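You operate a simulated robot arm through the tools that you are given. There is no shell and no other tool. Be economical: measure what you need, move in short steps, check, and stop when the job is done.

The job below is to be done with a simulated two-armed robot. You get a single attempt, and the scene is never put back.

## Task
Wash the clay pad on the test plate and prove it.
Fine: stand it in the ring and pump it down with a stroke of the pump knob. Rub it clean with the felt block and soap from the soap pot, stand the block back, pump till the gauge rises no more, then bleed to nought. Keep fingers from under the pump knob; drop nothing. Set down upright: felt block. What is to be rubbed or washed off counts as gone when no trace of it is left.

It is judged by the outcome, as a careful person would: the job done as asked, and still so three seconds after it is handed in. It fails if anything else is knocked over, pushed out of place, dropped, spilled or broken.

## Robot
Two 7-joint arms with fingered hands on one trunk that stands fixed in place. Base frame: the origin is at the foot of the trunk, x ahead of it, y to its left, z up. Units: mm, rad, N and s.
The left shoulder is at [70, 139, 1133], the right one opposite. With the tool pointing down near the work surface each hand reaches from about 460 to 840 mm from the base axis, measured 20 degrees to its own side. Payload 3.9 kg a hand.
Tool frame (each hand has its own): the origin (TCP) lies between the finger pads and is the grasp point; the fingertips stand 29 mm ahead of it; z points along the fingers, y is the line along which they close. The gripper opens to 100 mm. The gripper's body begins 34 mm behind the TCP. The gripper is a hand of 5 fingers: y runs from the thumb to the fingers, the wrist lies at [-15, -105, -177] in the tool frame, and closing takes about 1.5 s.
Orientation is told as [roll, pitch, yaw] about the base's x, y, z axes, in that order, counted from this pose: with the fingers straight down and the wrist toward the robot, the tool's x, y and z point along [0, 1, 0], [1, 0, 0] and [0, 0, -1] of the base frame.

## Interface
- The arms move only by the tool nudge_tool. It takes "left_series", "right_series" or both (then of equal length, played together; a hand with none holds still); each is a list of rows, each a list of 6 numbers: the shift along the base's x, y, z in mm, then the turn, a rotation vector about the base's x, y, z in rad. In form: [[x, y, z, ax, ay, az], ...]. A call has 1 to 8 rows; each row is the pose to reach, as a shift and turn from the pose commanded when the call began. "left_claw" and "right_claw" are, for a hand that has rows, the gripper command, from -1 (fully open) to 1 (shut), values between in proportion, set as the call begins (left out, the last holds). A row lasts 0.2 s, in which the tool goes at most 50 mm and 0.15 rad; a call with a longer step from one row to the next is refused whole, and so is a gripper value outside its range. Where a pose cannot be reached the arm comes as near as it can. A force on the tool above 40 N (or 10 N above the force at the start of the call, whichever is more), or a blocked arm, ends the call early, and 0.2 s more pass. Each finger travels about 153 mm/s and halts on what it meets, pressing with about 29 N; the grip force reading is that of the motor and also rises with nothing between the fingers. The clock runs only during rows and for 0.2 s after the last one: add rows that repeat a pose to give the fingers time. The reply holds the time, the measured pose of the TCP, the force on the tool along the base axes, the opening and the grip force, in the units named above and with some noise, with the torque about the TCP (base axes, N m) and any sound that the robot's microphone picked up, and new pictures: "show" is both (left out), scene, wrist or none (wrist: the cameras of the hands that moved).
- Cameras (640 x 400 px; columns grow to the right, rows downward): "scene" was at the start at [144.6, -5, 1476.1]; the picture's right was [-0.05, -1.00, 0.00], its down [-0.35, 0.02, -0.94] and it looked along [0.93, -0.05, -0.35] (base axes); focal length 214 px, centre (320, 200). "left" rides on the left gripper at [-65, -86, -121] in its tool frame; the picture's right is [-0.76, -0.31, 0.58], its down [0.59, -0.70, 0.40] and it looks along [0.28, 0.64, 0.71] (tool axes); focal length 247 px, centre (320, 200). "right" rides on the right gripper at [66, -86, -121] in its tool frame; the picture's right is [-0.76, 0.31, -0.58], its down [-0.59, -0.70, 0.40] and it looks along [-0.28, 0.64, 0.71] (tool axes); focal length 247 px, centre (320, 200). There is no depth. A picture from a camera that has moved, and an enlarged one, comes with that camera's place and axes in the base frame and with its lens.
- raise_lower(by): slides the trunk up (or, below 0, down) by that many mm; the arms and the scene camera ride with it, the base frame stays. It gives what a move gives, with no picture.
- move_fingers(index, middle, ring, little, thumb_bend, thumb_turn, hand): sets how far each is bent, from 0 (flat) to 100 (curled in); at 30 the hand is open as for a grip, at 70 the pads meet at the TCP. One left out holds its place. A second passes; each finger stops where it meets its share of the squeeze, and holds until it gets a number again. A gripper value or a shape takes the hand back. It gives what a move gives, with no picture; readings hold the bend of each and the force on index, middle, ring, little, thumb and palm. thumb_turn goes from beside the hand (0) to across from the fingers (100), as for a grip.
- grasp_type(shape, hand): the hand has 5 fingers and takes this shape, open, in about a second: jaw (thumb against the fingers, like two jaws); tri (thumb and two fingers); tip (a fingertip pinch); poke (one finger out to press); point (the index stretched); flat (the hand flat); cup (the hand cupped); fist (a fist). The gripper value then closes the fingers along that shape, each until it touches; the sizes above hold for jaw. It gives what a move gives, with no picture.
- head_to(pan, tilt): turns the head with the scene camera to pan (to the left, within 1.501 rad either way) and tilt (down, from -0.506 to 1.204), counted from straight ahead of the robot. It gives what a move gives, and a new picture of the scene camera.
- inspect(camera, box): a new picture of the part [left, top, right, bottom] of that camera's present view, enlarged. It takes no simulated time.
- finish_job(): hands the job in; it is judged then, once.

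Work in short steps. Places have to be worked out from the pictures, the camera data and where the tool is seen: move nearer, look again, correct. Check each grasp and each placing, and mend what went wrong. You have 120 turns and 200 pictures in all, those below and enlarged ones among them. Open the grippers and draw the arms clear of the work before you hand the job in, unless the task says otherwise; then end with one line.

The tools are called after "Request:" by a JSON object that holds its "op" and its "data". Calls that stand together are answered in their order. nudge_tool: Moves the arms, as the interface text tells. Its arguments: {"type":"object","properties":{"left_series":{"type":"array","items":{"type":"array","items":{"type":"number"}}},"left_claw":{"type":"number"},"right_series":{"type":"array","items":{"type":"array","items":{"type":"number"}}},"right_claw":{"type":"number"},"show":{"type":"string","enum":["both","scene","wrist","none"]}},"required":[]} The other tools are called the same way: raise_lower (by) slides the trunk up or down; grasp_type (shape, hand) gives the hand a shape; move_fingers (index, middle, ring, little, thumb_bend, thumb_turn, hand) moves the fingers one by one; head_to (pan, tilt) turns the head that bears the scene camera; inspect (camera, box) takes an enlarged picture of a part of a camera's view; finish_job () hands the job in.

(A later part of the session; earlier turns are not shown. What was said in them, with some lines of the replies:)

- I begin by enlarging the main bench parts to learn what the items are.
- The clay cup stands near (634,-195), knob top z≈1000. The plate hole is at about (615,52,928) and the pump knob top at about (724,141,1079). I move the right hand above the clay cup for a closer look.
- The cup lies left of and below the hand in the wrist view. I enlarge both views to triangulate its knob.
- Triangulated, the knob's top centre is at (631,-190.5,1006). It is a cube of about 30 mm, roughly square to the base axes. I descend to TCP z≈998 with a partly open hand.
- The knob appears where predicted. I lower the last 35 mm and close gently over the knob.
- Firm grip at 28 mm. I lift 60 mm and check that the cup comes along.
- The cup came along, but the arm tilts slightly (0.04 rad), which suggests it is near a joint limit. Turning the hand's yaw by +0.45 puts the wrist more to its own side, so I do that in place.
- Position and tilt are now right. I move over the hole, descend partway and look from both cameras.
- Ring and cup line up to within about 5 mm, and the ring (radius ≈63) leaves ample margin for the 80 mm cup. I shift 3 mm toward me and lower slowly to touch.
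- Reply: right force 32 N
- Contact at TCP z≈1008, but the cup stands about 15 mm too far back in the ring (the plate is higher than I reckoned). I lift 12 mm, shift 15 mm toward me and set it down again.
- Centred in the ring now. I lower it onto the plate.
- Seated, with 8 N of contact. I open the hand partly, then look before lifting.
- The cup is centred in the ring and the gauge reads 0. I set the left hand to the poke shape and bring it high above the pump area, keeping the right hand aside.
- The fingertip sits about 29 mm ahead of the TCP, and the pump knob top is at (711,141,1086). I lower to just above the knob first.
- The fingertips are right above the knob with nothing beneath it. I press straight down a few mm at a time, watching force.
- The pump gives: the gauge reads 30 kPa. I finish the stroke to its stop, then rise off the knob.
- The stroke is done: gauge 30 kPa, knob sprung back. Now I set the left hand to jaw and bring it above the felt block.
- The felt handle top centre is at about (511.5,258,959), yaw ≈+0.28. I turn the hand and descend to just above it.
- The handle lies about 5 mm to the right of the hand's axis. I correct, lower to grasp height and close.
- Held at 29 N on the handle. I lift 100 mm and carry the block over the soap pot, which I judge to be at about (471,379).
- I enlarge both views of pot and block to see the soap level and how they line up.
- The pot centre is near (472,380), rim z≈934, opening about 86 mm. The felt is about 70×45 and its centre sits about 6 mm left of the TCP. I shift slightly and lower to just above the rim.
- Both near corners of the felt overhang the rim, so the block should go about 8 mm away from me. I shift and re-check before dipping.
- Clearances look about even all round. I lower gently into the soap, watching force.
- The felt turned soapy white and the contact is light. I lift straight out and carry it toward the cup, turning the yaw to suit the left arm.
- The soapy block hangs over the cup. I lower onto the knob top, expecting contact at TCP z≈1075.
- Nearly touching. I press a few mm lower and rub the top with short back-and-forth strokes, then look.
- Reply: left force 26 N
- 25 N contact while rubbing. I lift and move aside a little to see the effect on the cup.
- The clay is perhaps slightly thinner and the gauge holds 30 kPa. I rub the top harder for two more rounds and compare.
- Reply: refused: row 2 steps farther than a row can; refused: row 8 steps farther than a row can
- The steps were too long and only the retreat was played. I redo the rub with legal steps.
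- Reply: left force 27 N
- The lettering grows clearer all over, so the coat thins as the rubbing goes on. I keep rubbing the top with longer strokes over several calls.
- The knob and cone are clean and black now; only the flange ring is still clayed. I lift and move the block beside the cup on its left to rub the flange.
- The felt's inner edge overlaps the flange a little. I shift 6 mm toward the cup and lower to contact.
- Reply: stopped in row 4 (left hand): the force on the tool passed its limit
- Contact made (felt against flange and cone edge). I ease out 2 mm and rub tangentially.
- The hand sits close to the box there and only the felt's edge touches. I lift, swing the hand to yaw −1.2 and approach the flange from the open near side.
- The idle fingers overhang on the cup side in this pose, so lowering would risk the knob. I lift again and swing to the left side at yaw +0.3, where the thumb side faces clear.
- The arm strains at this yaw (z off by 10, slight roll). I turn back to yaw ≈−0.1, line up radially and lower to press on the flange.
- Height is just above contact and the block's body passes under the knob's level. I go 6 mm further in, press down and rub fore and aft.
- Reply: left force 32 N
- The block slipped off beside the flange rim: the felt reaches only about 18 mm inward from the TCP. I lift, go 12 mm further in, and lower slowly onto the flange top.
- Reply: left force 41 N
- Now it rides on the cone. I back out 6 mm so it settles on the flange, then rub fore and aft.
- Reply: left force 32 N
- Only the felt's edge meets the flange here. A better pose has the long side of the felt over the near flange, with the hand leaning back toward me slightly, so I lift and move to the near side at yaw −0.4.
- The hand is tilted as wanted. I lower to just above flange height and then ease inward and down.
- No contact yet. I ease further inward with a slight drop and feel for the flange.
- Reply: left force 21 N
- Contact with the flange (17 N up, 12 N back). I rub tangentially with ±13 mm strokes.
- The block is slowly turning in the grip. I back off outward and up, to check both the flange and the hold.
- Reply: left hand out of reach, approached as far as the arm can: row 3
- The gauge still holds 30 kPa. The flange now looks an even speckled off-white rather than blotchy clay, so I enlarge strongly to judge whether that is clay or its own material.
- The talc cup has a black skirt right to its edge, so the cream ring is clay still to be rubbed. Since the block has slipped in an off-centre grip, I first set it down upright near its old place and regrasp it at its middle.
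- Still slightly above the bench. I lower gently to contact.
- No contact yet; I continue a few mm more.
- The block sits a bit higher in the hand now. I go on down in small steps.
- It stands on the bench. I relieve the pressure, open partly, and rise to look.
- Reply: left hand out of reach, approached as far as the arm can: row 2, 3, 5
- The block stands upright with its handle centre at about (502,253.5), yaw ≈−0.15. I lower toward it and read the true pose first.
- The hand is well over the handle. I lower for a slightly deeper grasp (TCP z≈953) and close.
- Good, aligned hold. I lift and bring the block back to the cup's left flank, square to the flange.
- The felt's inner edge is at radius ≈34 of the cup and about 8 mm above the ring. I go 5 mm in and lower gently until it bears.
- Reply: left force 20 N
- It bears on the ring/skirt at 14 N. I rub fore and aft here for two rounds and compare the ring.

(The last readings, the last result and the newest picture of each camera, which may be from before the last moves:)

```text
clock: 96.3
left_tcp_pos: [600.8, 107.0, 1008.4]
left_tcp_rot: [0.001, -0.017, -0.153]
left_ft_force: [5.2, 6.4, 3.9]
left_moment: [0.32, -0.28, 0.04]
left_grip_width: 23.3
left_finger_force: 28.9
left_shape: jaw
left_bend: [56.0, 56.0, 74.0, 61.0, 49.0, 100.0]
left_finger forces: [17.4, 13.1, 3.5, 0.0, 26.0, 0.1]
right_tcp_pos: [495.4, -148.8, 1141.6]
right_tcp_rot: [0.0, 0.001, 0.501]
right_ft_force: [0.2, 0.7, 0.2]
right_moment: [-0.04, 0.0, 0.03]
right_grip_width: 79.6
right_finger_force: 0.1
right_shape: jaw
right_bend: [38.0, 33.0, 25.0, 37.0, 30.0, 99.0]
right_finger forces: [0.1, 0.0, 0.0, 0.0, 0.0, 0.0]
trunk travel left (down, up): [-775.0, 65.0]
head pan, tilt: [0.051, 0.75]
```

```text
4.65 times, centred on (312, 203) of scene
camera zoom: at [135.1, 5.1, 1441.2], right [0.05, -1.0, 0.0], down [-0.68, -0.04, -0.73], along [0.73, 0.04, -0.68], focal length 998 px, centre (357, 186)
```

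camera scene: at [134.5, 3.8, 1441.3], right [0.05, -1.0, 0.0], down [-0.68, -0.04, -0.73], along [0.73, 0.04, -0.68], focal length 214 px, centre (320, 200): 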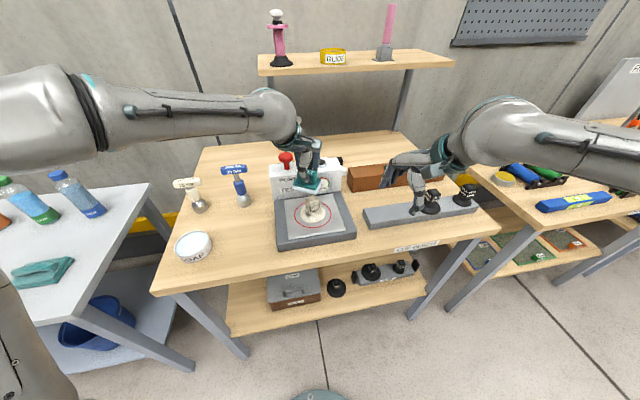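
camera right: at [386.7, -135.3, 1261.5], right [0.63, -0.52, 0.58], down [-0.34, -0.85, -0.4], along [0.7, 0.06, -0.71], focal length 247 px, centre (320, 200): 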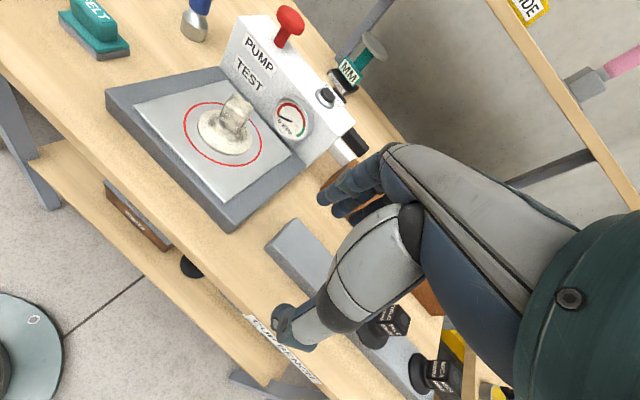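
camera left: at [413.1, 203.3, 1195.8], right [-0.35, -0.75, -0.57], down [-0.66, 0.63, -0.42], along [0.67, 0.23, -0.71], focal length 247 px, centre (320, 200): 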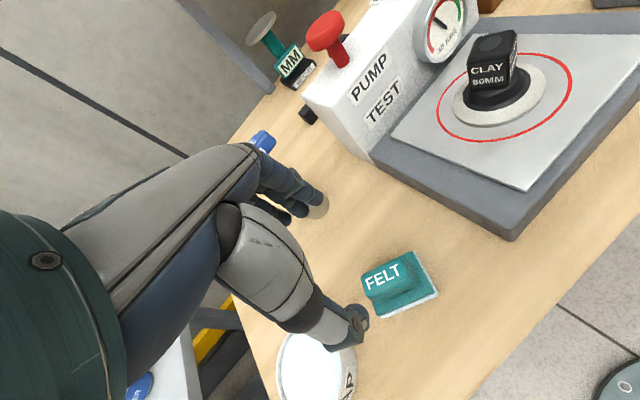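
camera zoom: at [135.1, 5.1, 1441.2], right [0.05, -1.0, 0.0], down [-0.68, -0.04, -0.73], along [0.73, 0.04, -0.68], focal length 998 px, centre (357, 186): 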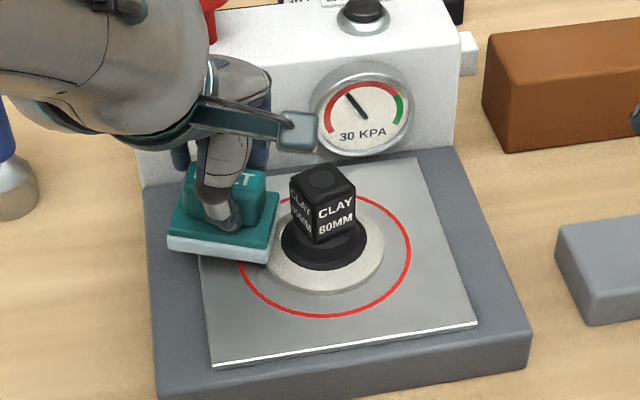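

The ring hasn't changed through much rubbing, while the tan, blotchy film left the body and ring together earlier. I view the ring from the right-hand camera to compare it with the other cups' lips.

Request:
{"op": "inspect", "data": {"camera": "right", "box": [180, 70, 280, 170]}}

Request:
{"op": "inspect", "data": {"camera": "right", "box": [340, 290, 460, 400]}}

Request:
{"op": "inspect", "data": {"camera": "scene", "box": [300, 195, 332, 220]}}

```text
4.00 times, centred on (230, 120) of right
camera zoom: at [388.2, -131.6, 1261.3], right [0.63, -0.52, 0.58], down [-0.34, -0.85, -0.4], along [0.7, 0.06, -0.71], focal length 988 px, centre (680, 520)
```

zoom: 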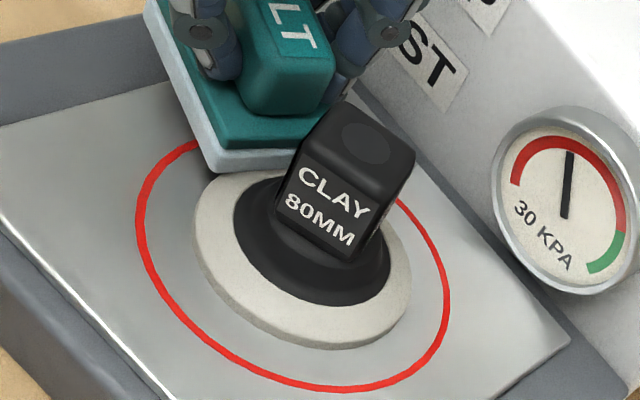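

```text
3.64 times, centred on (400, 345) of right
camera zoom: at [388.2, -131.6, 1261.3], right [0.63, -0.52, 0.58], down [-0.34, -0.85, -0.4], along [0.7, 0.06, -0.71], focal length 898 px, centre (29, -327)
```

zoom: 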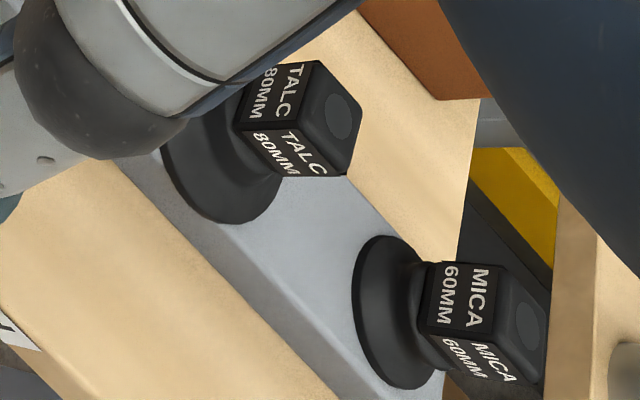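

```text
16.00 times, centred on (316, 208) of scene
camera zoom: at [135.1, 5.1, 1441.2], right [0.05, -1.0, 0.0], down [-0.68, -0.04, -0.73], along [0.73, 0.04, -0.68], focal length 3432 px, centre (384, 80)
```

zoom: 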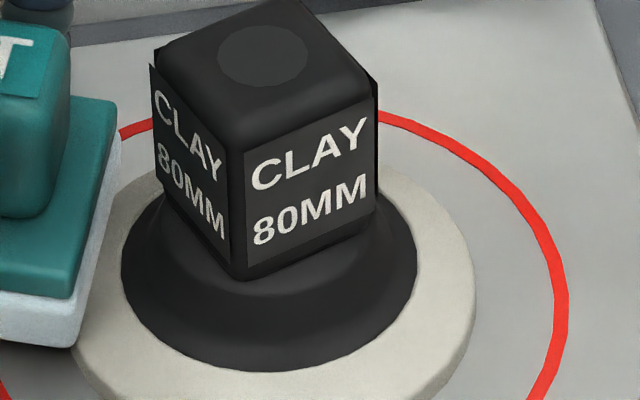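

The clay cup's bell is smaller, with a smooth, uniform sealing ring as part of its build. So the tan coat is gone everywhere visible. I now carry the block back to its place.

Request:
{"op": "nudge_tool", "data": {"left_series": [[0, 10, 30, 0, 0, 0], [0, 20, 60, 0, 0, 0], [-20, 55, 60, 0, 0, 0.1], [-40, 90, 60, 0, 0, 0.24], [-60, 120, 60, 0, 0, 0.36], [-80, 142, 60, 0, 0, 0.43], [-87, 142, 30, 0, 0, 0.43], [-87, 142, -10, 0, 0, 0.43]], "show": "none"}}

Request:
{"op": "nudge_tool", "data": {"left_series": [[0, 0, -15, 0, 0, 0], [0, 0, -30, 0, 0, 0], [0, 0, -34, 0, 0, 0], [0, 0, -36, 0, 0, 0], [0, 0, -36, 0, 0, 0]], "show": "none"}}

Request:
{"op": "inspect", "data": {"camera": "scene", "box": [190, 190, 270, 250]}}

Request:
{"op": "inspect", "data": {"camera": "left", "box": [280, 180, 440, 310]}}

```text
clock: 98.1
left_tcp_pos: [516.4, 251.0, 994.1]
left_tcp_rot: [0.005, -0.011, 0.276]
left_ft_force: [-0.3, -0.6, -0.8]
left_moment: [-0.01, 0.03, 0.03]
left_grip_width: 22.8
left_finger_force: 29.1
left_shape: jaw
left_bend: [56.0, 56.0, 74.0, 61.0, 49.0, 100.0]
left_finger forces: [16.5, 7.3, 2.9, 0.0, 26.6, 0.1]
left hand out of reach, approached as far as the arm can: row 6
right_tcp_pos: [496.0, -147.5, 1139.5]
right_tcp_rot: [0.0, 0.003, 0.501]
right_ft_force: [-0.9, -0.4, 0.1]
right_moment: [-0.01, 0.01, -0.03]
right_grip_width: 79.8
right_finger_force: 0.0
right_shape: jaw
right_bend: [38.0, 33.0, 25.0, 37.0, 30.0, 99.0]
right_finger forces: [0.0, 0.0, 0.0, 0.0, 0.0, 0.0]
trunk travel left (down, up): [-775.0, 65.0]
head pan, tilt: [0.051, 0.75]
```

```text
clock: 99.3
left_tcp_pos: [515.2, 249.0, 960.9]
left_tcp_rot: [0.001, -0.014, 0.274]
left_ft_force: [-0.1, 0.1, -0.8]
left_moment: [0.02, 0.02, -0.03]
left_grip_width: 22.9
left_finger_force: 28.8
left_shape: jaw
left_bend: [56.0, 56.0, 74.0, 61.0, 49.0, 100.0]
left_finger forces: [16.4, 7.2, 2.8, 0.0, 26.6, 0.1]
right_tcp_pos: [493.4, -149.9, 1140.2]
right_tcp_rot: [0.001, 0.0, 0.5]
right_ft_force: [-1.5, 0.0, 0.2]
right_moment: [-0.01, 0.0, -0.01]
right_grip_width: 79.8
right_finger_force: 0.0
right_shape: jaw
right_bend: [38.0, 33.0, 25.0, 37.0, 30.0, 99.0]
right_finger forces: [0.0, 0.1, 0.1, 0.0, 0.0, 0.0]
trunk travel left (down, up): [-775.0, 65.0]
head pan, tilt: [0.051, 0.75]
```

```text
6.67 times, centred on (230, 220) of scene
camera zoom: at [134.4, 3.6, 1441.3], right [0.05, -1.0, 0.0], down [-0.68, -0.03, -0.73], along [0.73, 0.04, -0.68], focal length 1430 px, centre (920, 67)
```

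zoom: 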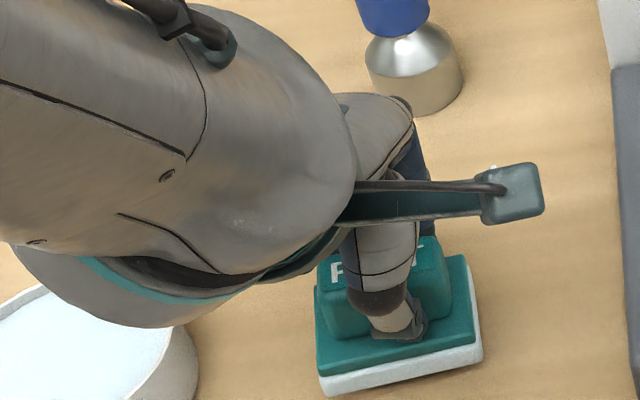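

```text
3.08 times, centred on (360, 245) of left
camera zoom: at [448.7, 163.3, 1080.0], right [-0.08, -0.81, -0.58], down [-0.83, 0.38, -0.41], along [0.55, 0.45, -0.7], focal length 760 px, centre (197, 62)
```

zoom: 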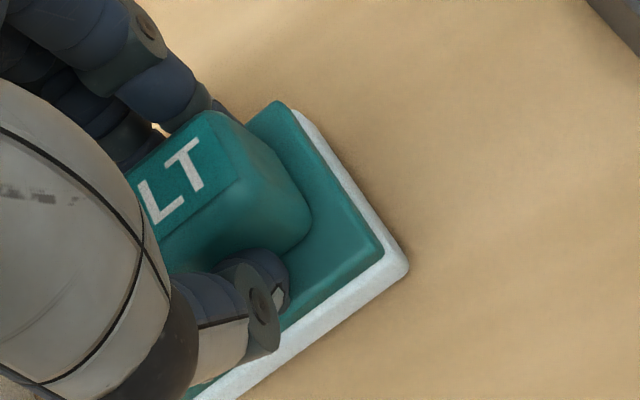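

The block hangs just above its old place. I shift 4 mm left, lower to contact and release.

Request:
{"op": "nudge_tool", "data": {"left_series": [[-1, 4, -2, 0, 0, 0], [-1, 4, -4, 0, 0, 0], [-1, 4, -6, 0, 0, 0], [-1, 4, -8, 0, 0, 0]], "show": "none"}}

```text
clock: 100.3
left_tcp_pos: [513.9, 253.2, 953.1]
left_tcp_rot: [0.001, -0.016, 0.276]
left_ft_force: [0.4, 2.6, 4.5]
left_moment: [-0.1, 0.05, 0.01]
left_grip_width: 22.9
left_finger_force: 28.8
left_shape: jaw
left_bend: [56.0, 56.0, 73.0, 61.0, 49.0, 100.0]
left_finger forces: [18.2, 7.6, 3.1, 0.0, 27.5, 0.0]
right_tcp_pos: [494.8, -149.7, 1140.8]
right_tcp_rot: [0.0, 0.001, 0.499]
right_ft_force: [0.3, 0.2, -0.3]
right_moment: [0.03, 0.02, 0.0]
right_grip_width: 79.8
right_finger_force: 0.0
right_shape: jaw
right_bend: [38.0, 33.0, 25.0, 37.0, 30.0, 99.0]
right_finger forces: [0.0, 0.1, 0.0, 0.0, 0.0, 0.0]
trunk travel left (down, up): [-775.0, 65.0]
head pan, tilt: [0.051, 0.75]
```

It touches (4.5 N). One more millimetre down, then I release and rise.

Request:
{"op": "nudge_tool", "data": {"left_series": [[0, 0, -1, 0, 0, 0], [0, 0, -1.5, 0, 0, 0]], "show": "none"}}

Request:
{"op": "nudge_tool", "data": {"left_series": [[0, 0, 0.5, 0, 0, 0], [0, 0, 0.5, 0, 0, 0], [0, 0, 0.5, 0, 0, 0], [0, 0, 0.5, 0, 0, 0], [0, 0, 0.5, 0, 0, 0]], "left_claw": -0.6, "show": "none"}}

Request:
{"op": "nudge_tool", "data": {"left_series": [[0, 0, 30, 0, 0, 0], [0, 0, 70, 0, 0, 0], [0, 0, 110, 0, 0, 0], [0, 0, 150, 0, 0, 0], [20, -20, 190, 0, 0, -0.1], [40, -30, 210, 0, 0, -0.2]], "show": "wrist"}}

Request:
{"op": "inspect", "data": {"camera": "scene", "box": [190, 140, 350, 260]}}

```text
clock: 100.9
left_tcp_pos: [513.4, 252.8, 953.3]
left_tcp_rot: [-0.001, -0.018, 0.277]
left_ft_force: [2.6, 3.7, 13.7]
left_moment: [-0.02, 0.0, -0.01]
left_grip_width: 23.3
left_finger_force: 28.9
left_shape: jaw
left_bend: [56.0, 56.0, 73.0, 61.0, 49.0, 100.0]
left_finger forces: [19.0, 9.0, 3.8, 0.0, 29.0, 0.1]
right_tcp_pos: [494.6, -150.2, 1141.8]
right_tcp_rot: [0.001, -0.002, 0.5]
right_ft_force: [0.8, 0.5, 0.2]
right_moment: [0.02, 0.0, 0.0]
right_grip_width: 79.6
right_finger_force: 0.1
right_shape: jaw
right_bend: [38.0, 33.0, 25.0, 37.0, 30.0, 99.0]
right_finger forces: [0.1, 0.0, 0.1, 0.0, 0.0, 0.0]
trunk travel left (down, up): [-775.0, 65.0]
head pan, tilt: [0.051, 0.75]
```

```text
clock: 102.1
left_tcp_pos: [513.4, 252.4, 951.9]
left_tcp_rot: [0.002, -0.014, 0.275]
left_ft_force: [0.1, -0.2, 0.1]
left_moment: [0.0, 0.02, 0.02]
left_grip_width: 79.8
left_finger_force: 0.2
left_shape: jaw
left_bend: [38.0, 33.0, 25.0, 37.0, 31.0, 99.0]
left_finger forces: [0.1, 0.0, 0.0, 0.0, 0.1, 0.0]
right_tcp_pos: [496.0, -149.7, 1140.5]
right_tcp_rot: [0.0, -0.001, 0.499]
right_ft_force: [-0.4, -0.6, -0.6]
right_moment: [-0.01, 0.0, 0.0]
right_grip_width: 80.0
right_finger_force: 0.2
right_shape: jaw
right_bend: [38.0, 33.0, 25.0, 37.0, 30.0, 99.0]
right_finger forces: [0.1, 0.0, 0.1, 0.0, 0.0, 0.0]
trunk travel left (down, up): [-775.0, 65.0]
head pan, tilt: [0.051, 0.75]
```

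```text
clock: 103.5
left_tcp_pos: [561.4, 228.7, 1162.0]
left_tcp_rot: [-0.019, -0.016, 0.075]
left_ft_force: [-0.1, -0.7, 0.4]
left_moment: [-0.01, 0.02, 0.01]
left_grip_width: 80.3
left_finger_force: 0.1
left_shape: jaw
left_bend: [37.0, 33.0, 25.0, 37.0, 30.0, 99.0]
left_finger forces: [0.0, 0.0, 0.1, 0.1, 0.1, 0.1]
left hand out of reach, approached as far as the arm can: row 3, 4, 5, 6
right_tcp_pos: [496.7, -148.8, 1140.5]
right_tcp_rot: [0.001, 0.001, 0.5]
right_ft_force: [0.1, -1.0, -0.7]
right_moment: [-0.02, 0.0, -0.02]
right_grip_width: 80.0
right_finger_force: 0.0
right_shape: jaw
right_bend: [38.0, 33.0, 25.0, 37.0, 30.0, 99.0]
right_finger forces: [0.0, 0.0, 0.0, 0.0, 0.0, 0.1]
trunk travel left (down, up): [-775.0, 65.0]
head pan, tilt: [0.051, 0.75]
camera left: at [479.3, 160.0, 1283.1], right [-0.24, -0.79, -0.57], down [-0.74, 0.53, -0.42], along [0.63, 0.32, -0.71], focal length 247 px, centre (320, 200)
```

left: 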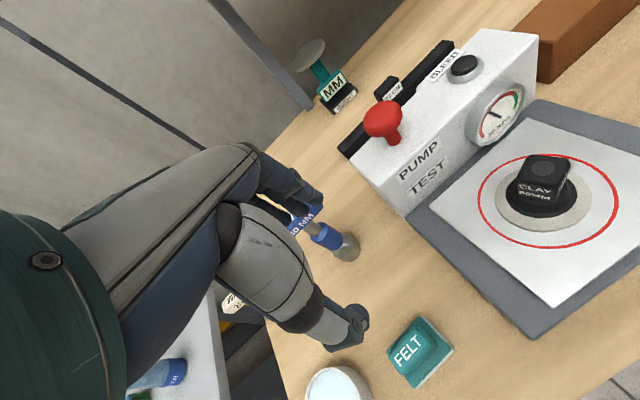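

```text
3.33 times, centred on (270, 200) of scene
camera zoom: at [135.1, 5.5, 1441.2], right [0.05, -1.0, 0.0], down [-0.68, -0.04, -0.73], along [0.73, 0.04, -0.68], focal length 715 px, centre (487, 200)
```

zoom: 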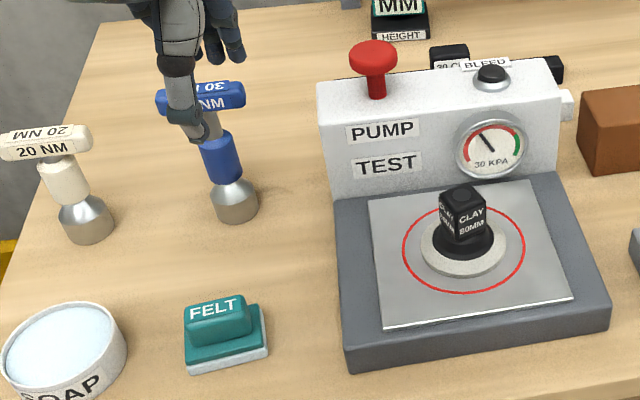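

The felt stands upright in its place and the cup is clean. Now I form the poke shape and go back above the pump knob.

Request:
{"op": "grasp_type", "data": {"hand": "left", "shape": "poke"}}

Request:
{"op": "nudge_tool", "data": {"left_series": [[30, -15, 10, 0, 0, -0.04], [60, -30, 20, 0, 0, -0.07], [90, -50, 20, 0, 0, -0.07], [120, -70, 20, 0, 0, -0.07], [145, -85, 10, 0, 0, -0.07], [145, -85, 10, 0, 0, -0.07]], "show": "wrist"}}

```text
clock: 104.4
left_tcp_pos: [561.5, 229.6, 1159.7]
left_tcp_rot: [-0.018, -0.013, 0.08]
left_ft_force: [0.2, -0.7, 0.4]
left_moment: [0.02, -0.02, 0.0]
left_grip_width: 0.0
left_finger_force: 0.1
left_shape: poke
left_bend: [70.0, 70.0, 99.0, 99.0, 100.0, 100.0]
left_finger forces: [0.1, 0.2, 0.1, 0.1, 0.0, 0.0]
right_tcp_pos: [495.4, -149.6, 1139.6]
right_tcp_rot: [0.0, 0.001, 0.497]
right_ft_force: [0.0, 0.1, 0.0]
right_moment: [-0.01, 0.0, 0.0]
right_grip_width: 79.7
right_finger_force: 0.0
right_shape: jaw
right_bend: [38.0, 33.0, 25.0, 37.0, 30.0, 99.0]
right_finger forces: [0.1, 0.0, 0.1, 0.0, 0.0, 0.0]
trunk travel left (down, up): [-775.0, 65.0]
head pan, tilt: [0.051, 0.75]
```

```text
clock: 105.8
left_tcp_pos: [706.4, 141.7, 1168.7]
left_tcp_rot: [0.003, -0.016, 0.005]
left_ft_force: [-0.1, -0.3, -0.1]
left_moment: [-0.05, 0.0, -0.01]
left_grip_width: 0.0
left_finger_force: 0.0
left_shape: poke
left_bend: [70.0, 70.0, 99.0, 99.0, 100.0, 100.0]
left_finger forces: [0.0, 0.0, 0.0, 0.0, 0.0, 0.1]
right_tcp_pos: [493.8, -150.5, 1141.5]
right_tcp_rot: [-0.001, -0.003, 0.499]
right_ft_force: [0.1, -0.1, -0.3]
right_moment: [-0.02, 0.02, 0.01]
right_grip_width: 80.1
right_finger_force: 0.0
right_shape: jaw
right_bend: [38.0, 33.0, 25.0, 37.0, 30.0, 99.0]
right_finger forces: [0.1, 0.0, 0.0, 0.0, 0.0, 0.1]
trunk travel left (down, up): [-775.0, 65.0]
head pan, tilt: [0.051, 0.75]
camera left: at [618.9, 77.0, 1289.0], right [-0.29, -0.76, -0.58], down [-0.7, 0.59, -0.41], along [0.65, 0.29, -0.7], focal length 247 px, centre (320, 200)
```

left: 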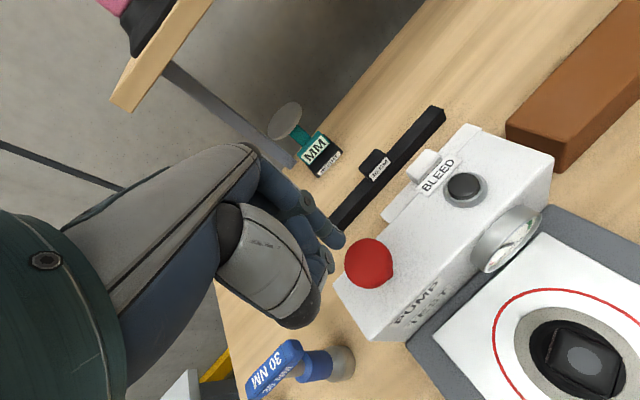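

I shift 5 mm forward over the knob and give two full strokes, then read the gauge.

Request:
{"op": "nudge_tool", "data": {"left_series": [[5, -1, -40, 0, 0, 0], [5, -1, -58, 0, 0, 0], [5, -1, -74, 0, 0, 0], [5, -1, -74, 0, 0, 0], [5, -1, -44, 0, 0, 0], [5, -1, -44, 0, 0, 0]], "show": "none"}}

Request:
{"op": "inspect", "data": {"camera": "scene", "box": [264, 140, 360, 220]}}

```text
clock: 107.2
left_tcp_pos: [710.6, 138.9, 1126.7]
left_tcp_rot: [0.001, -0.013, 0.005]
left_ft_force: [-0.1, 0.3, 0.5]
left_moment: [-0.02, 0.01, 0.01]
left_grip_width: 0.0
left_finger_force: 0.0
left_shape: poke
left_bend: [70.0, 70.0, 99.0, 99.0, 100.0, 100.0]
left_finger forces: [0.1, 0.0, 0.1, 0.0, 0.0, 0.0]
right_tcp_pos: [495.5, -149.7, 1140.4]
right_tcp_rot: [0.0, 0.0, 0.499]
right_ft_force: [-0.8, -0.4, -0.5]
right_moment: [0.02, -0.01, -0.04]
right_grip_width: 79.8
right_finger_force: 0.0
right_shape: jaw
right_bend: [38.0, 33.0, 25.0, 37.0, 30.0, 99.0]
right_finger forces: [0.0, 0.0, 0.0, 0.0, 0.0, 0.1]
trunk travel left (down, up): [-775.0, 65.0]
head pan, tilt: [0.051, 0.75]
```

```text
5.00 times, centred on (312, 180) of scene
camera zoom: at [135.0, 3.7, 1441.2], right [0.05, -1.0, 0.0], down [-0.68, -0.03, -0.73], along [0.73, 0.04, -0.68], focal length 1072 px, centre (360, 300)
```

zoom: 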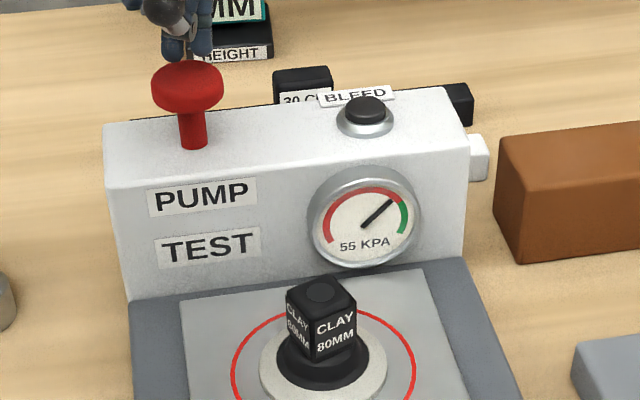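

55 kPa after the second stroke, and the needle is nearing green. I stroke again.

Request:
{"op": "nudge_tool", "data": {"left_series": [[0, 0, -15, 0, 0, 0], [0, 0, -31, 0, 0, 0], [0, 0, -31, 0, 0, 0], [0, 0, 0, 0, 0, 0], [0, 0, 0, 0, 0, 0]], "show": "none"}}

Request:
{"op": "inspect", "data": {"camera": "scene", "box": [264, 140, 360, 220]}}

Request:
{"op": "nudge_tool", "data": {"left_series": [[0, 0, -15, 0, 0, 0], [0, 0, -31, 0, 0, 0], [0, 0, -31, 0, 0, 0], [0, 0, 0, 0, 0, 0], [0, 0, 0, 0, 0, 0]], "show": "none"}}

Request:
{"op": "inspect", "data": {"camera": "scene", "box": [264, 140, 360, 220]}}

```text
clock: 108.4
left_tcp_pos: [711.5, 142.4, 1124.4]
left_tcp_rot: [0.003, -0.015, 0.005]
left_ft_force: [0.4, 0.5, -0.2]
left_moment: [-0.03, 0.01, -0.02]
left_grip_width: 0.2
left_finger_force: 0.0
left_shape: poke
left_bend: [70.0, 70.0, 99.0, 99.0, 100.0, 100.0]
left_finger forces: [0.0, 0.1, 0.0, 0.0, 0.0, 0.0]
right_tcp_pos: [495.6, -149.3, 1139.9]
right_tcp_rot: [-0.001, 0.0, 0.499]
right_ft_force: [0.7, 0.4, 0.3]
right_moment: [0.0, 0.0, 0.01]
right_grip_width: 79.8
right_finger_force: 0.1
right_shape: jaw
right_bend: [38.0, 33.0, 25.0, 37.0, 30.0, 99.0]
right_finger forces: [0.0, 0.0, 0.0, 0.0, 0.1, 0.0]
trunk travel left (down, up): [-775.0, 65.0]
head pan, tilt: [0.051, 0.75]
```

```text
5.00 times, centred on (312, 180) of scene
camera zoom: at [134.9, 3.7, 1441.2], right [0.05, -1.0, 0.0], down [-0.68, -0.03, -0.73], along [0.73, 0.04, -0.68], focal length 1072 px, centre (360, 300)
```

zoom: 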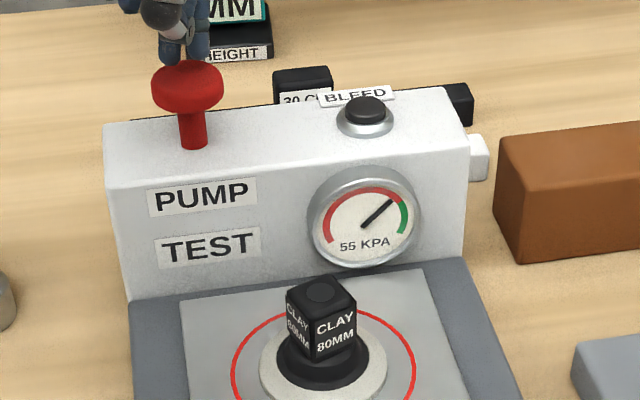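

```text
clock: 109.6
left_tcp_pos: [712.2, 141.2, 1125.0]
left_tcp_rot: [0.002, -0.013, 0.005]
left_ft_force: [0.0, 0.7, 0.1]
left_moment: [0.01, -0.02, 0.02]
left_grip_width: 0.2
left_finger_force: 0.1
left_shape: poke
left_bend: [70.0, 70.0, 99.0, 99.0, 100.0, 100.0]
left_finger forces: [0.0, 0.0, 0.0, 0.0, 0.0, 0.0]
right_tcp_pos: [494.6, -148.7, 1140.2]
right_tcp_rot: [0.0, -0.001, 0.5]
right_ft_force: [-1.0, -0.4, 0.0]
right_moment: [0.01, -0.02, -0.01]
right_grip_width: 79.8
right_finger_force: 0.0
right_shape: jaw
right_bend: [38.0, 33.0, 25.0, 37.0, 30.0, 99.0]
right_finger forces: [0.1, 0.0, 0.0, 0.1, 0.0, 0.1]
trunk travel left (down, up): [-775.0, 65.0]
head pan, tilt: [0.051, 0.75]
```

```text
5.00 times, centred on (312, 180) of scene
camera zoom: at [134.8, 3.7, 1441.3], right [0.05, -1.0, 0.0], down [-0.68, -0.03, -0.73], along [0.73, 0.04, -0.68], focal length 1072 px, centre (360, 300)
```

zoom: 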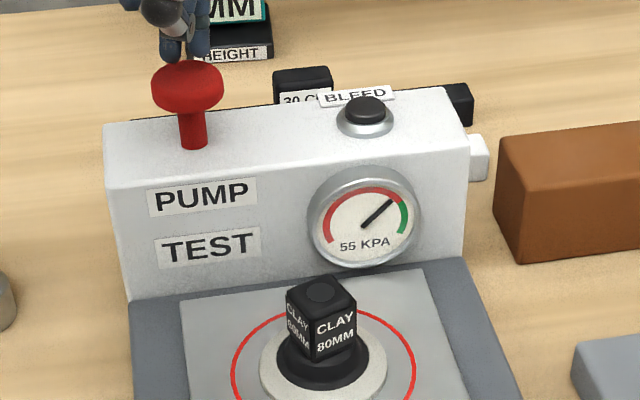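

55 kPa unchanged after two more strokes. I press once more and look with the knob down, to be sure these are full strokes.

Request:
{"op": "nudge_tool", "data": {"left_series": [[0, 0, -15, 0, 0, 0], [0, 0, -33, 0, 0, 0], [0, 0, -35, 0, 0, 0], [0, 0, -35, 0, 0, 0]], "show": "none"}}

Request:
{"op": "inspect", "data": {"camera": "scene", "box": [276, 146, 340, 202]}}

Request:
{"op": "nudge_tool", "data": {"left_series": [[0, 0, 25, 0, 0, 0], [0, 0, 60, 0, 0, 0], [0, 0, 90, 0, 0, 0]], "show": "none"}}

Request:
{"op": "inspect", "data": {"camera": "scene", "box": [300, 170, 340, 200]}}

```text
clock: 110.6
left_tcp_pos: [711.5, 140.4, 1093.2]
left_tcp_rot: [0.003, -0.018, 0.004]
left_ft_force: [3.0, 2.5, 12.4]
left_moment: [0.27, -0.06, -0.06]
left_grip_width: 0.0
left_finger_force: 0.1
left_shape: poke
left_bend: [70.0, 70.0, 99.0, 99.0, 100.0, 100.0]
left_finger forces: [0.1, 12.6, 0.1, 0.0, 0.0, 0.1]
right_tcp_pos: [493.4, -149.1, 1141.8]
right_tcp_rot: [0.0, -0.004, 0.499]
right_ft_force: [0.4, -0.4, 0.3]
right_moment: [0.01, 0.0, 0.03]
right_grip_width: 79.9
right_finger_force: 0.1
right_shape: jaw
right_bend: [38.0, 33.0, 25.0, 37.0, 30.0, 99.0]
right_finger forces: [0.0, 0.0, 0.0, 0.1, 0.0, 0.1]
trunk travel left (down, up): [-775.0, 65.0]
head pan, tilt: [0.051, 0.75]
```

```text
7.14 times, centred on (308, 174) of scene
camera zoom: at [132.9, 3.8, 1441.6], right [0.05, -1.0, 0.0], down [-0.68, -0.03, -0.73], along [0.73, 0.04, -0.68], focal length 1532 px, centre (406, 386)
```

zoom: 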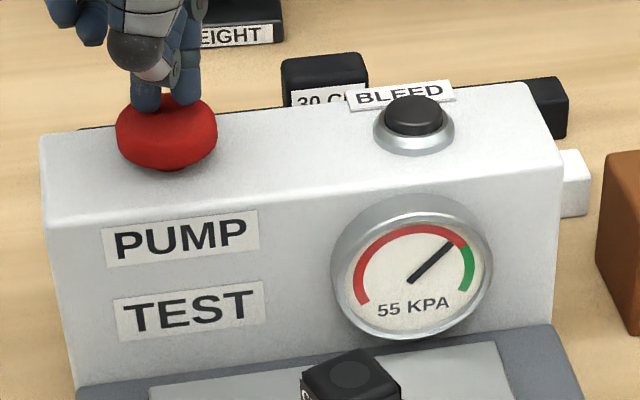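

```text
clock: 111.4
left_tcp_pos: [711.1, 141.1, 1180.5]
left_tcp_rot: [0.002, -0.01, 0.005]
left_ft_force: [-0.5, -0.1, -0.5]
left_moment: [-0.04, -0.01, -0.04]
left_grip_width: 0.0
left_finger_force: 0.0
left_shape: poke
left_bend: [70.0, 70.0, 99.0, 99.0, 100.0, 100.0]
left_finger forces: [0.0, 0.0, 0.0, 0.0, 0.1, 0.0]
right_tcp_pos: [495.9, -150.0, 1140.5]
right_tcp_rot: [0.0, 0.0, 0.498]
right_ft_force: [0.1, -0.2, 0.0]
right_moment: [0.01, 0.03, 0.01]
right_grip_width: 79.7
right_finger_force: 0.0
right_shape: jaw
right_bend: [38.0, 33.0, 25.0, 37.0, 30.0, 99.0]
right_finger forces: [0.1, 0.0, 0.0, 0.1, 0.0, 0.0]
trunk travel left (down, up): [-775.0, 65.0]
head pan, tilt: [0.051, 0.75]
```

```text
13.33 times, centred on (320, 185) of scene
camera zoom: at [134.5, 3.7, 1441.2], right [0.05, -1.0, 0.0], down [-0.68, -0.03, -0.73], along [0.73, 0.04, -0.68], focal length 2860 px, centre (320, 400)
```

zoom: 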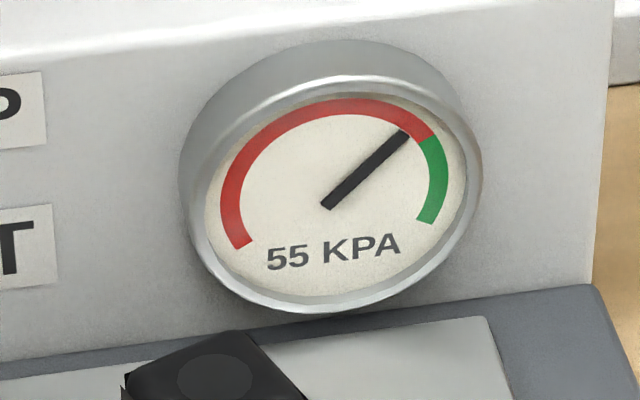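

Full strokes, and the gauge stays at 55 kPa: it rises no more. Now I bring the left fingers above the bleed button at about (740,31.5,1049).

Request:
{"op": "nudge_tool", "data": {"left_series": [[8, -30, 0, 0, 0, -0.1], [16, -65, 0, 0, 0, -0.2], [24, -95, 0, 0, 0, -0.3], [29, -109, -20, 0, 0, -0.3], [29, -109, -60, 0, 0, -0.3], [29, -109, -85, 0, 0, -0.3], [29, -109, -85, 0, 0, -0.3]], "show": "wrist"}}

Request:
{"op": "inspect", "data": {"camera": "scene", "box": [284, 130, 364, 200]}}

```text
clock: 113.0
left_tcp_pos: [740.1, 30.9, 1097.0]
left_tcp_rot: [0.003, -0.016, -0.296]
left_ft_force: [0.7, 0.4, 0.8]
left_moment: [0.01, 0.04, 0.01]
left_grip_width: 0.0
left_finger_force: 0.0
left_shape: poke
left_bend: [70.0, 70.0, 99.0, 99.0, 100.0, 100.0]
left_finger forces: [0.0, 0.0, 0.1, 0.0, 0.0, 0.0]
right_tcp_pos: [495.0, -150.0, 1140.5]
right_tcp_rot: [-0.001, 0.001, 0.498]
right_ft_force: [0.0, -0.1, 0.3]
right_moment: [0.01, 0.0, 0.01]
right_grip_width: 79.8
right_finger_force: 0.0
right_shape: jaw
right_bend: [38.0, 33.0, 25.0, 37.0, 30.0, 99.0]
right_finger forces: [0.1, 0.1, 0.0, 0.0, 0.0, 0.0]
trunk travel left (down, up): [-775.0, 65.0]
head pan, tilt: [0.051, 0.75]
camera left: at [637.1, -5.7, 1216.1], right [-0.5, -0.64, -0.58], down [-0.5, 0.77, -0.41], along [0.71, 0.08, -0.7], focal length 247 px, centre (320, 200)
```

left: 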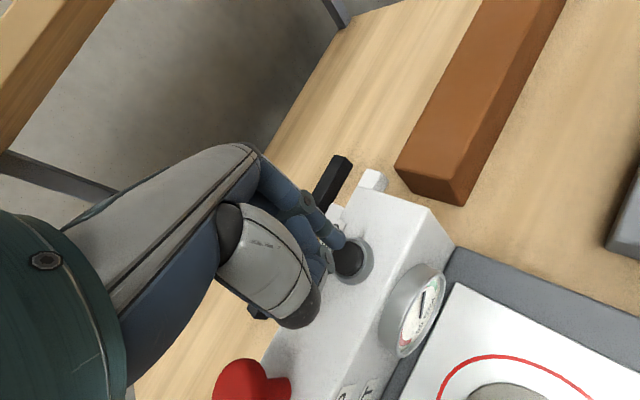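

```text
5.71 times, centred on (324, 165) of scene
camera zoom: at [134.0, 3.6, 1441.4], right [0.05, -1.0, 0.0], down [-0.68, -0.03, -0.73], along [0.73, 0.04, -0.68], focal length 1226 px, centre (297, 400)
```

zoom: 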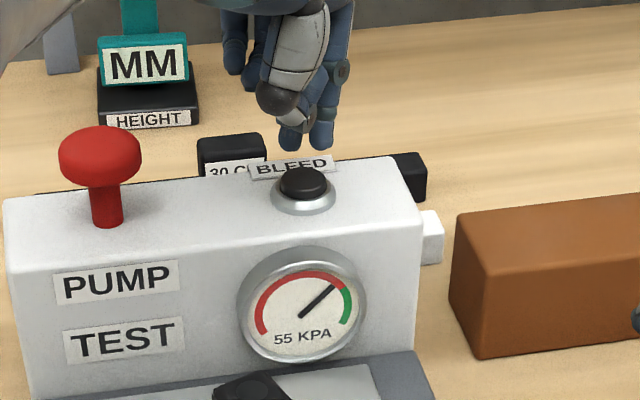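

Both fingertips are centred over the button. I press down gently and hold.

Request:
{"op": "nudge_tool", "data": {"left_series": [[0, 0, -10, 0, 0, 0], [0, 0, -18, 0, 0, 0], [0, 0, -22, 0, 0, 0], [0, 0, -25, 0, 0, 0], [0, 0, -28, 0, 0, 0], [0, 0, -28, 0, 0, 0]], "show": "none"}}

Request:
{"op": "inspect", "data": {"camera": "scene", "box": [284, 130, 364, 200]}}

```text
clock: 114.4
left_tcp_pos: [738.4, 30.8, 1074.1]
left_tcp_rot: [0.004, -0.021, -0.293]
left_ft_force: [4.3, -1.2, 17.8]
left_moment: [0.18, -0.23, -0.03]
left_grip_width: 0.0
left_finger_force: 0.2
left_shape: poke
left_bend: [70.0, 70.0, 99.0, 99.0, 100.0, 100.0]
left_finger forces: [0.0, 18.0, 0.0, 0.0, 0.0, 0.0]
right_tcp_pos: [492.5, -148.7, 1141.1]
right_tcp_rot: [-0.002, -0.002, 0.498]
right_ft_force: [0.2, -0.4, 0.6]
right_moment: [0.01, -0.04, 0.01]
right_grip_width: 79.8
right_finger_force: 0.0
right_shape: jaw
right_bend: [38.0, 33.0, 25.0, 37.0, 30.0, 99.0]
right_finger forces: [0.0, 0.0, 0.0, 0.0, 0.1, 0.0]
trunk travel left (down, up): [-775.0, 65.0]
head pan, tilt: [0.051, 0.75]
heard: click
```

```text
5.71 times, centred on (324, 165) of scene
camera zoom: at [132.0, 3.1, 1441.8], right [0.05, -1.0, 0.0], down [-0.68, -0.03, -0.73], along [0.73, 0.04, -0.68], focal length 1226 px, centre (297, 400)
```

zoom: 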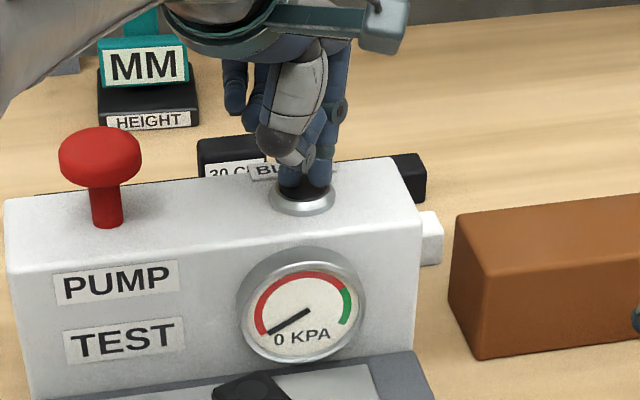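

A click and the gauge reads 0 kPa. I lift off, draw the arm back clear and check.

Request:
{"op": "nudge_tool", "data": {"left_series": [[0, 0, 25, 0, 0, 0], [0, 0, 65, 0, 0, 0], [-10, 15, 110, 0, 0, 0.1], [-30, 50, 140, 0, 0, 0.2], [-60, 85, 150, 0, 0, 0.3], [-95, 115, 160, 0, 0, 0.3], [-135, 140, 170, 0, 0, 0.3], [-175, 150, 190, 0, 0, 0.3]], "show": "none"}}

Request:
{"op": "nudge_tool", "data": {"left_series": [[-40, 10, 20, 0, 0, 0], [-80, 20, 40, 0, 0, 0], [-120, 20, 60, 0, 0, 0]], "right_series": [[-25, -20, 30, 0, 0, 0], [-50, -40, 60, 0, 0, 0], [-70, -50, 90, 0, 0, 0]], "right_claw": -1, "show": "scene"}}

Request:
{"op": "grasp_type", "data": {"hand": "left", "shape": "jaw"}}

Request:
{"op": "inspect", "data": {"camera": "scene", "box": [180, 130, 360, 260]}}

Request:
{"op": "inspect", "data": {"camera": "scene", "box": [284, 180, 348, 236]}}

```text
refused: row 4 steps farther than a row can; nothing moved
```

```text
clock: 115.2
left_tcp_pos: [616.6, 50.6, 1128.3]
left_tcp_rot: [0.001, -0.015, -0.295]
left_ft_force: [-0.8, -0.2, 0.5]
left_moment: [0.03, 0.01, 0.02]
left_grip_width: 0.0
left_finger_force: 0.1
left_shape: poke
left_bend: [70.0, 70.0, 99.0, 99.0, 100.0, 100.0]
left_finger forces: [0.0, 0.0, 0.0, 0.0, 0.0, 0.0]
right_tcp_pos: [422.1, -200.5, 1230.5]
right_tcp_rot: [-0.002, -0.002, 0.497]
right_ft_force: [0.5, 0.3, 0.5]
right_moment: [0.0, 0.0, 0.01]
right_grip_width: 100.1
right_finger_force: 0.0
right_shape: jaw
right_bend: [30.0, 30.0, 30.0, 30.0, 30.0, 98.0]
right_finger forces: [0.0, 0.1, 0.0, 0.0, 0.0, 0.0]
trunk travel left (down, up): [-775.0, 65.0]
head pan, tilt: [0.051, 0.75]
camera scene: at [131.8, 3.9, 1441.5], right [0.05, -1.0, 0.0], down [-0.68, -0.03, -0.73], along [0.73, 0.04, -0.68], focal length 214 px, centre (320, 200)
```

scene: 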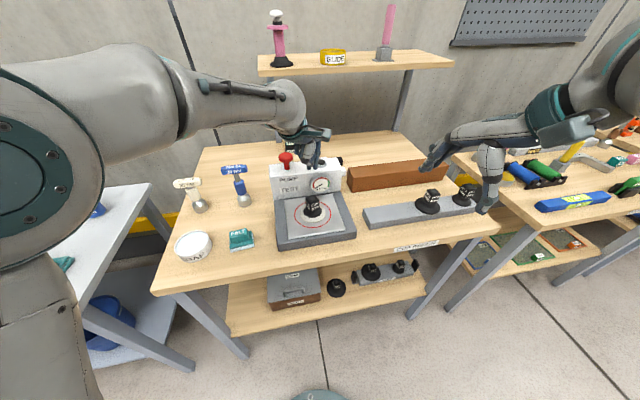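

```text
clock: 116.1
left_tcp_pos: [619.1, 51.4, 1127.3]
left_tcp_rot: [0.002, -0.013, -0.295]
left_ft_force: [-0.1, -0.3, 0.5]
left_moment: [-0.01, -0.01, -0.02]
left_grip_width: 99.9
left_finger_force: 0.0
left_shape: jaw
left_bend: [30.0, 30.0, 30.0, 30.0, 30.0, 98.0]
left_finger forces: [0.0, 0.0, 0.1, 0.0, 0.0, 0.0]
right_tcp_pos: [424.1, -199.2, 1231.1]
right_tcp_rot: [-0.002, -0.002, 0.499]
right_ft_force: [0.4, 0.3, 0.1]
right_moment: [0.01, -0.02, 0.01]
right_grip_width: 100.0
right_finger_force: 0.1
right_shape: jaw
right_bend: [30.0, 30.0, 30.0, 30.0, 30.0, 98.0]
right_finger forces: [0.1, 0.0, 0.1, 0.0, 0.0, 0.0]
trunk travel left (down, up): [-775.0, 65.0]
head pan, tilt: [0.051, 0.75]
```

```text
3.08 times, centred on (270, 195) of scene
camera zoom: at [134.5, 3.7, 1441.3], right [0.05, -1.0, 0.0], down [-0.68, -0.03, -0.73], along [0.73, 0.04, -0.68], focal length 660 px, centre (474, 215)
```

zoom: 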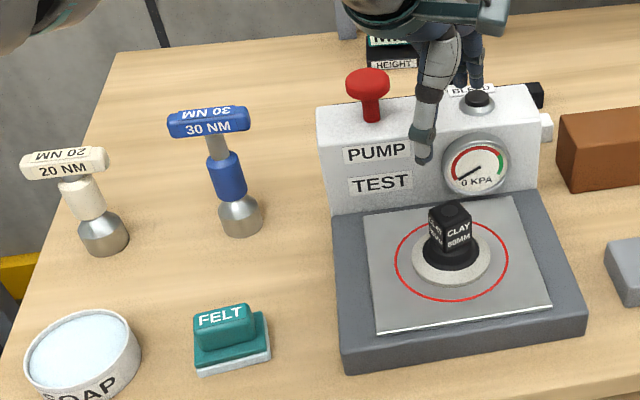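

```text
7.14 times, centred on (316, 208) of scene
camera zoom: at [134.5, 3.7, 1441.3], right [0.05, -1.0, 0.0], down [-0.68, -0.03, -0.73], along [0.73, 0.04, -0.68], focal length 1532 px, centre (349, 143)
```

zoom: 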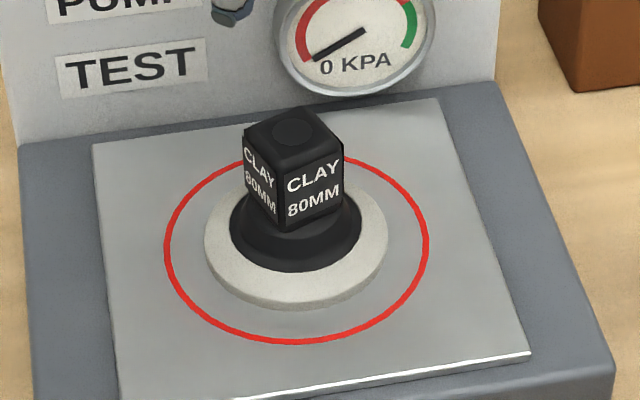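

Gauge at 0, cup clean in the ring, felt upright, nothing else disturbed. I draw the left arm up and back, clear of the work.

Request:
{"op": "nudge_tool", "data": {"left_series": [[0, 0, 45, 0, 0, 0], [-15, 20, 80, 0, 0, 0.05], [-40, 50, 105, 0, 0, 0.15], [-70, 80, 120, 0, 0, 0.25], [-105, 105, 140, 0, 0, 0.3], [-140, 125, 160, 0, 0, 0.3], [-170, 135, 190, 0, 0, 0.3]], "show": "scene"}}

```text
clock: 117.7
left_tcp_pos: [447.4, 189.3, 1316.5]
left_tcp_rot: [0.001, -0.017, 0.005]
left_ft_force: [-0.4, -0.5, 0.4]
left_moment: [0.02, -0.03, 0.02]
left_grip_width: 99.8
left_finger_force: 0.0
left_shape: jaw
left_bend: [30.0, 30.0, 30.0, 30.0, 30.0, 98.0]
left_finger forces: [0.0, 0.0, 0.1, 0.0, 0.0, 0.0]
right_tcp_pos: [423.5, -199.3, 1230.8]
right_tcp_rot: [0.0, -0.001, 0.5]
right_ft_force: [0.4, -0.8, -0.1]
right_moment: [-0.03, -0.04, 0.01]
right_grip_width: 99.6
right_finger_force: 0.1
right_shape: jaw
right_bend: [30.0, 30.0, 30.0, 30.0, 30.0, 98.0]
right_finger forces: [0.0, 0.0, 0.0, 0.0, 0.1, 0.0]
trunk travel left (down, up): [-775.0, 65.0]
head pan, tilt: [0.051, 0.75]
camera scene: at [133.4, 4.5, 1441.4], right [0.05, -1.0, 0.0], down [-0.68, -0.04, -0.73], along [0.73, 0.04, -0.68], focal length 214 px, centre (320, 200)
```

scene: 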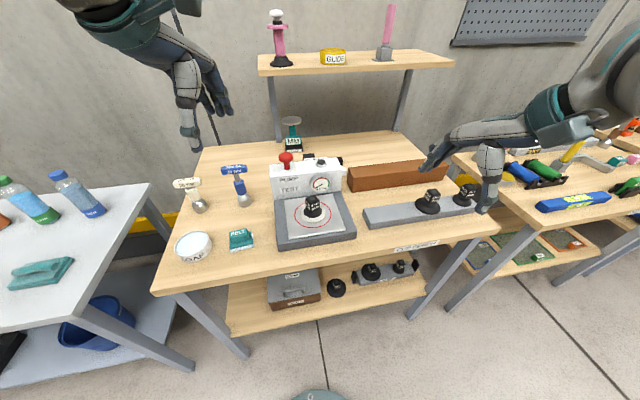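

Everything stands in order: cup washed in the ring, gauge at 0, felt upright, both hands open and clear. I hand the job in.

Request:
{"op": "finish_job", "data": {}}

```text
The job is handed in.
```

I washed the clay pad in the ring and stood the felt block back upright. I pumped until the gauge stopped rising at 55 kPa, just short of the green, and bled it to 0. I left the pale outer ring, taking it for the pad's own lip because rubbing did not change it.
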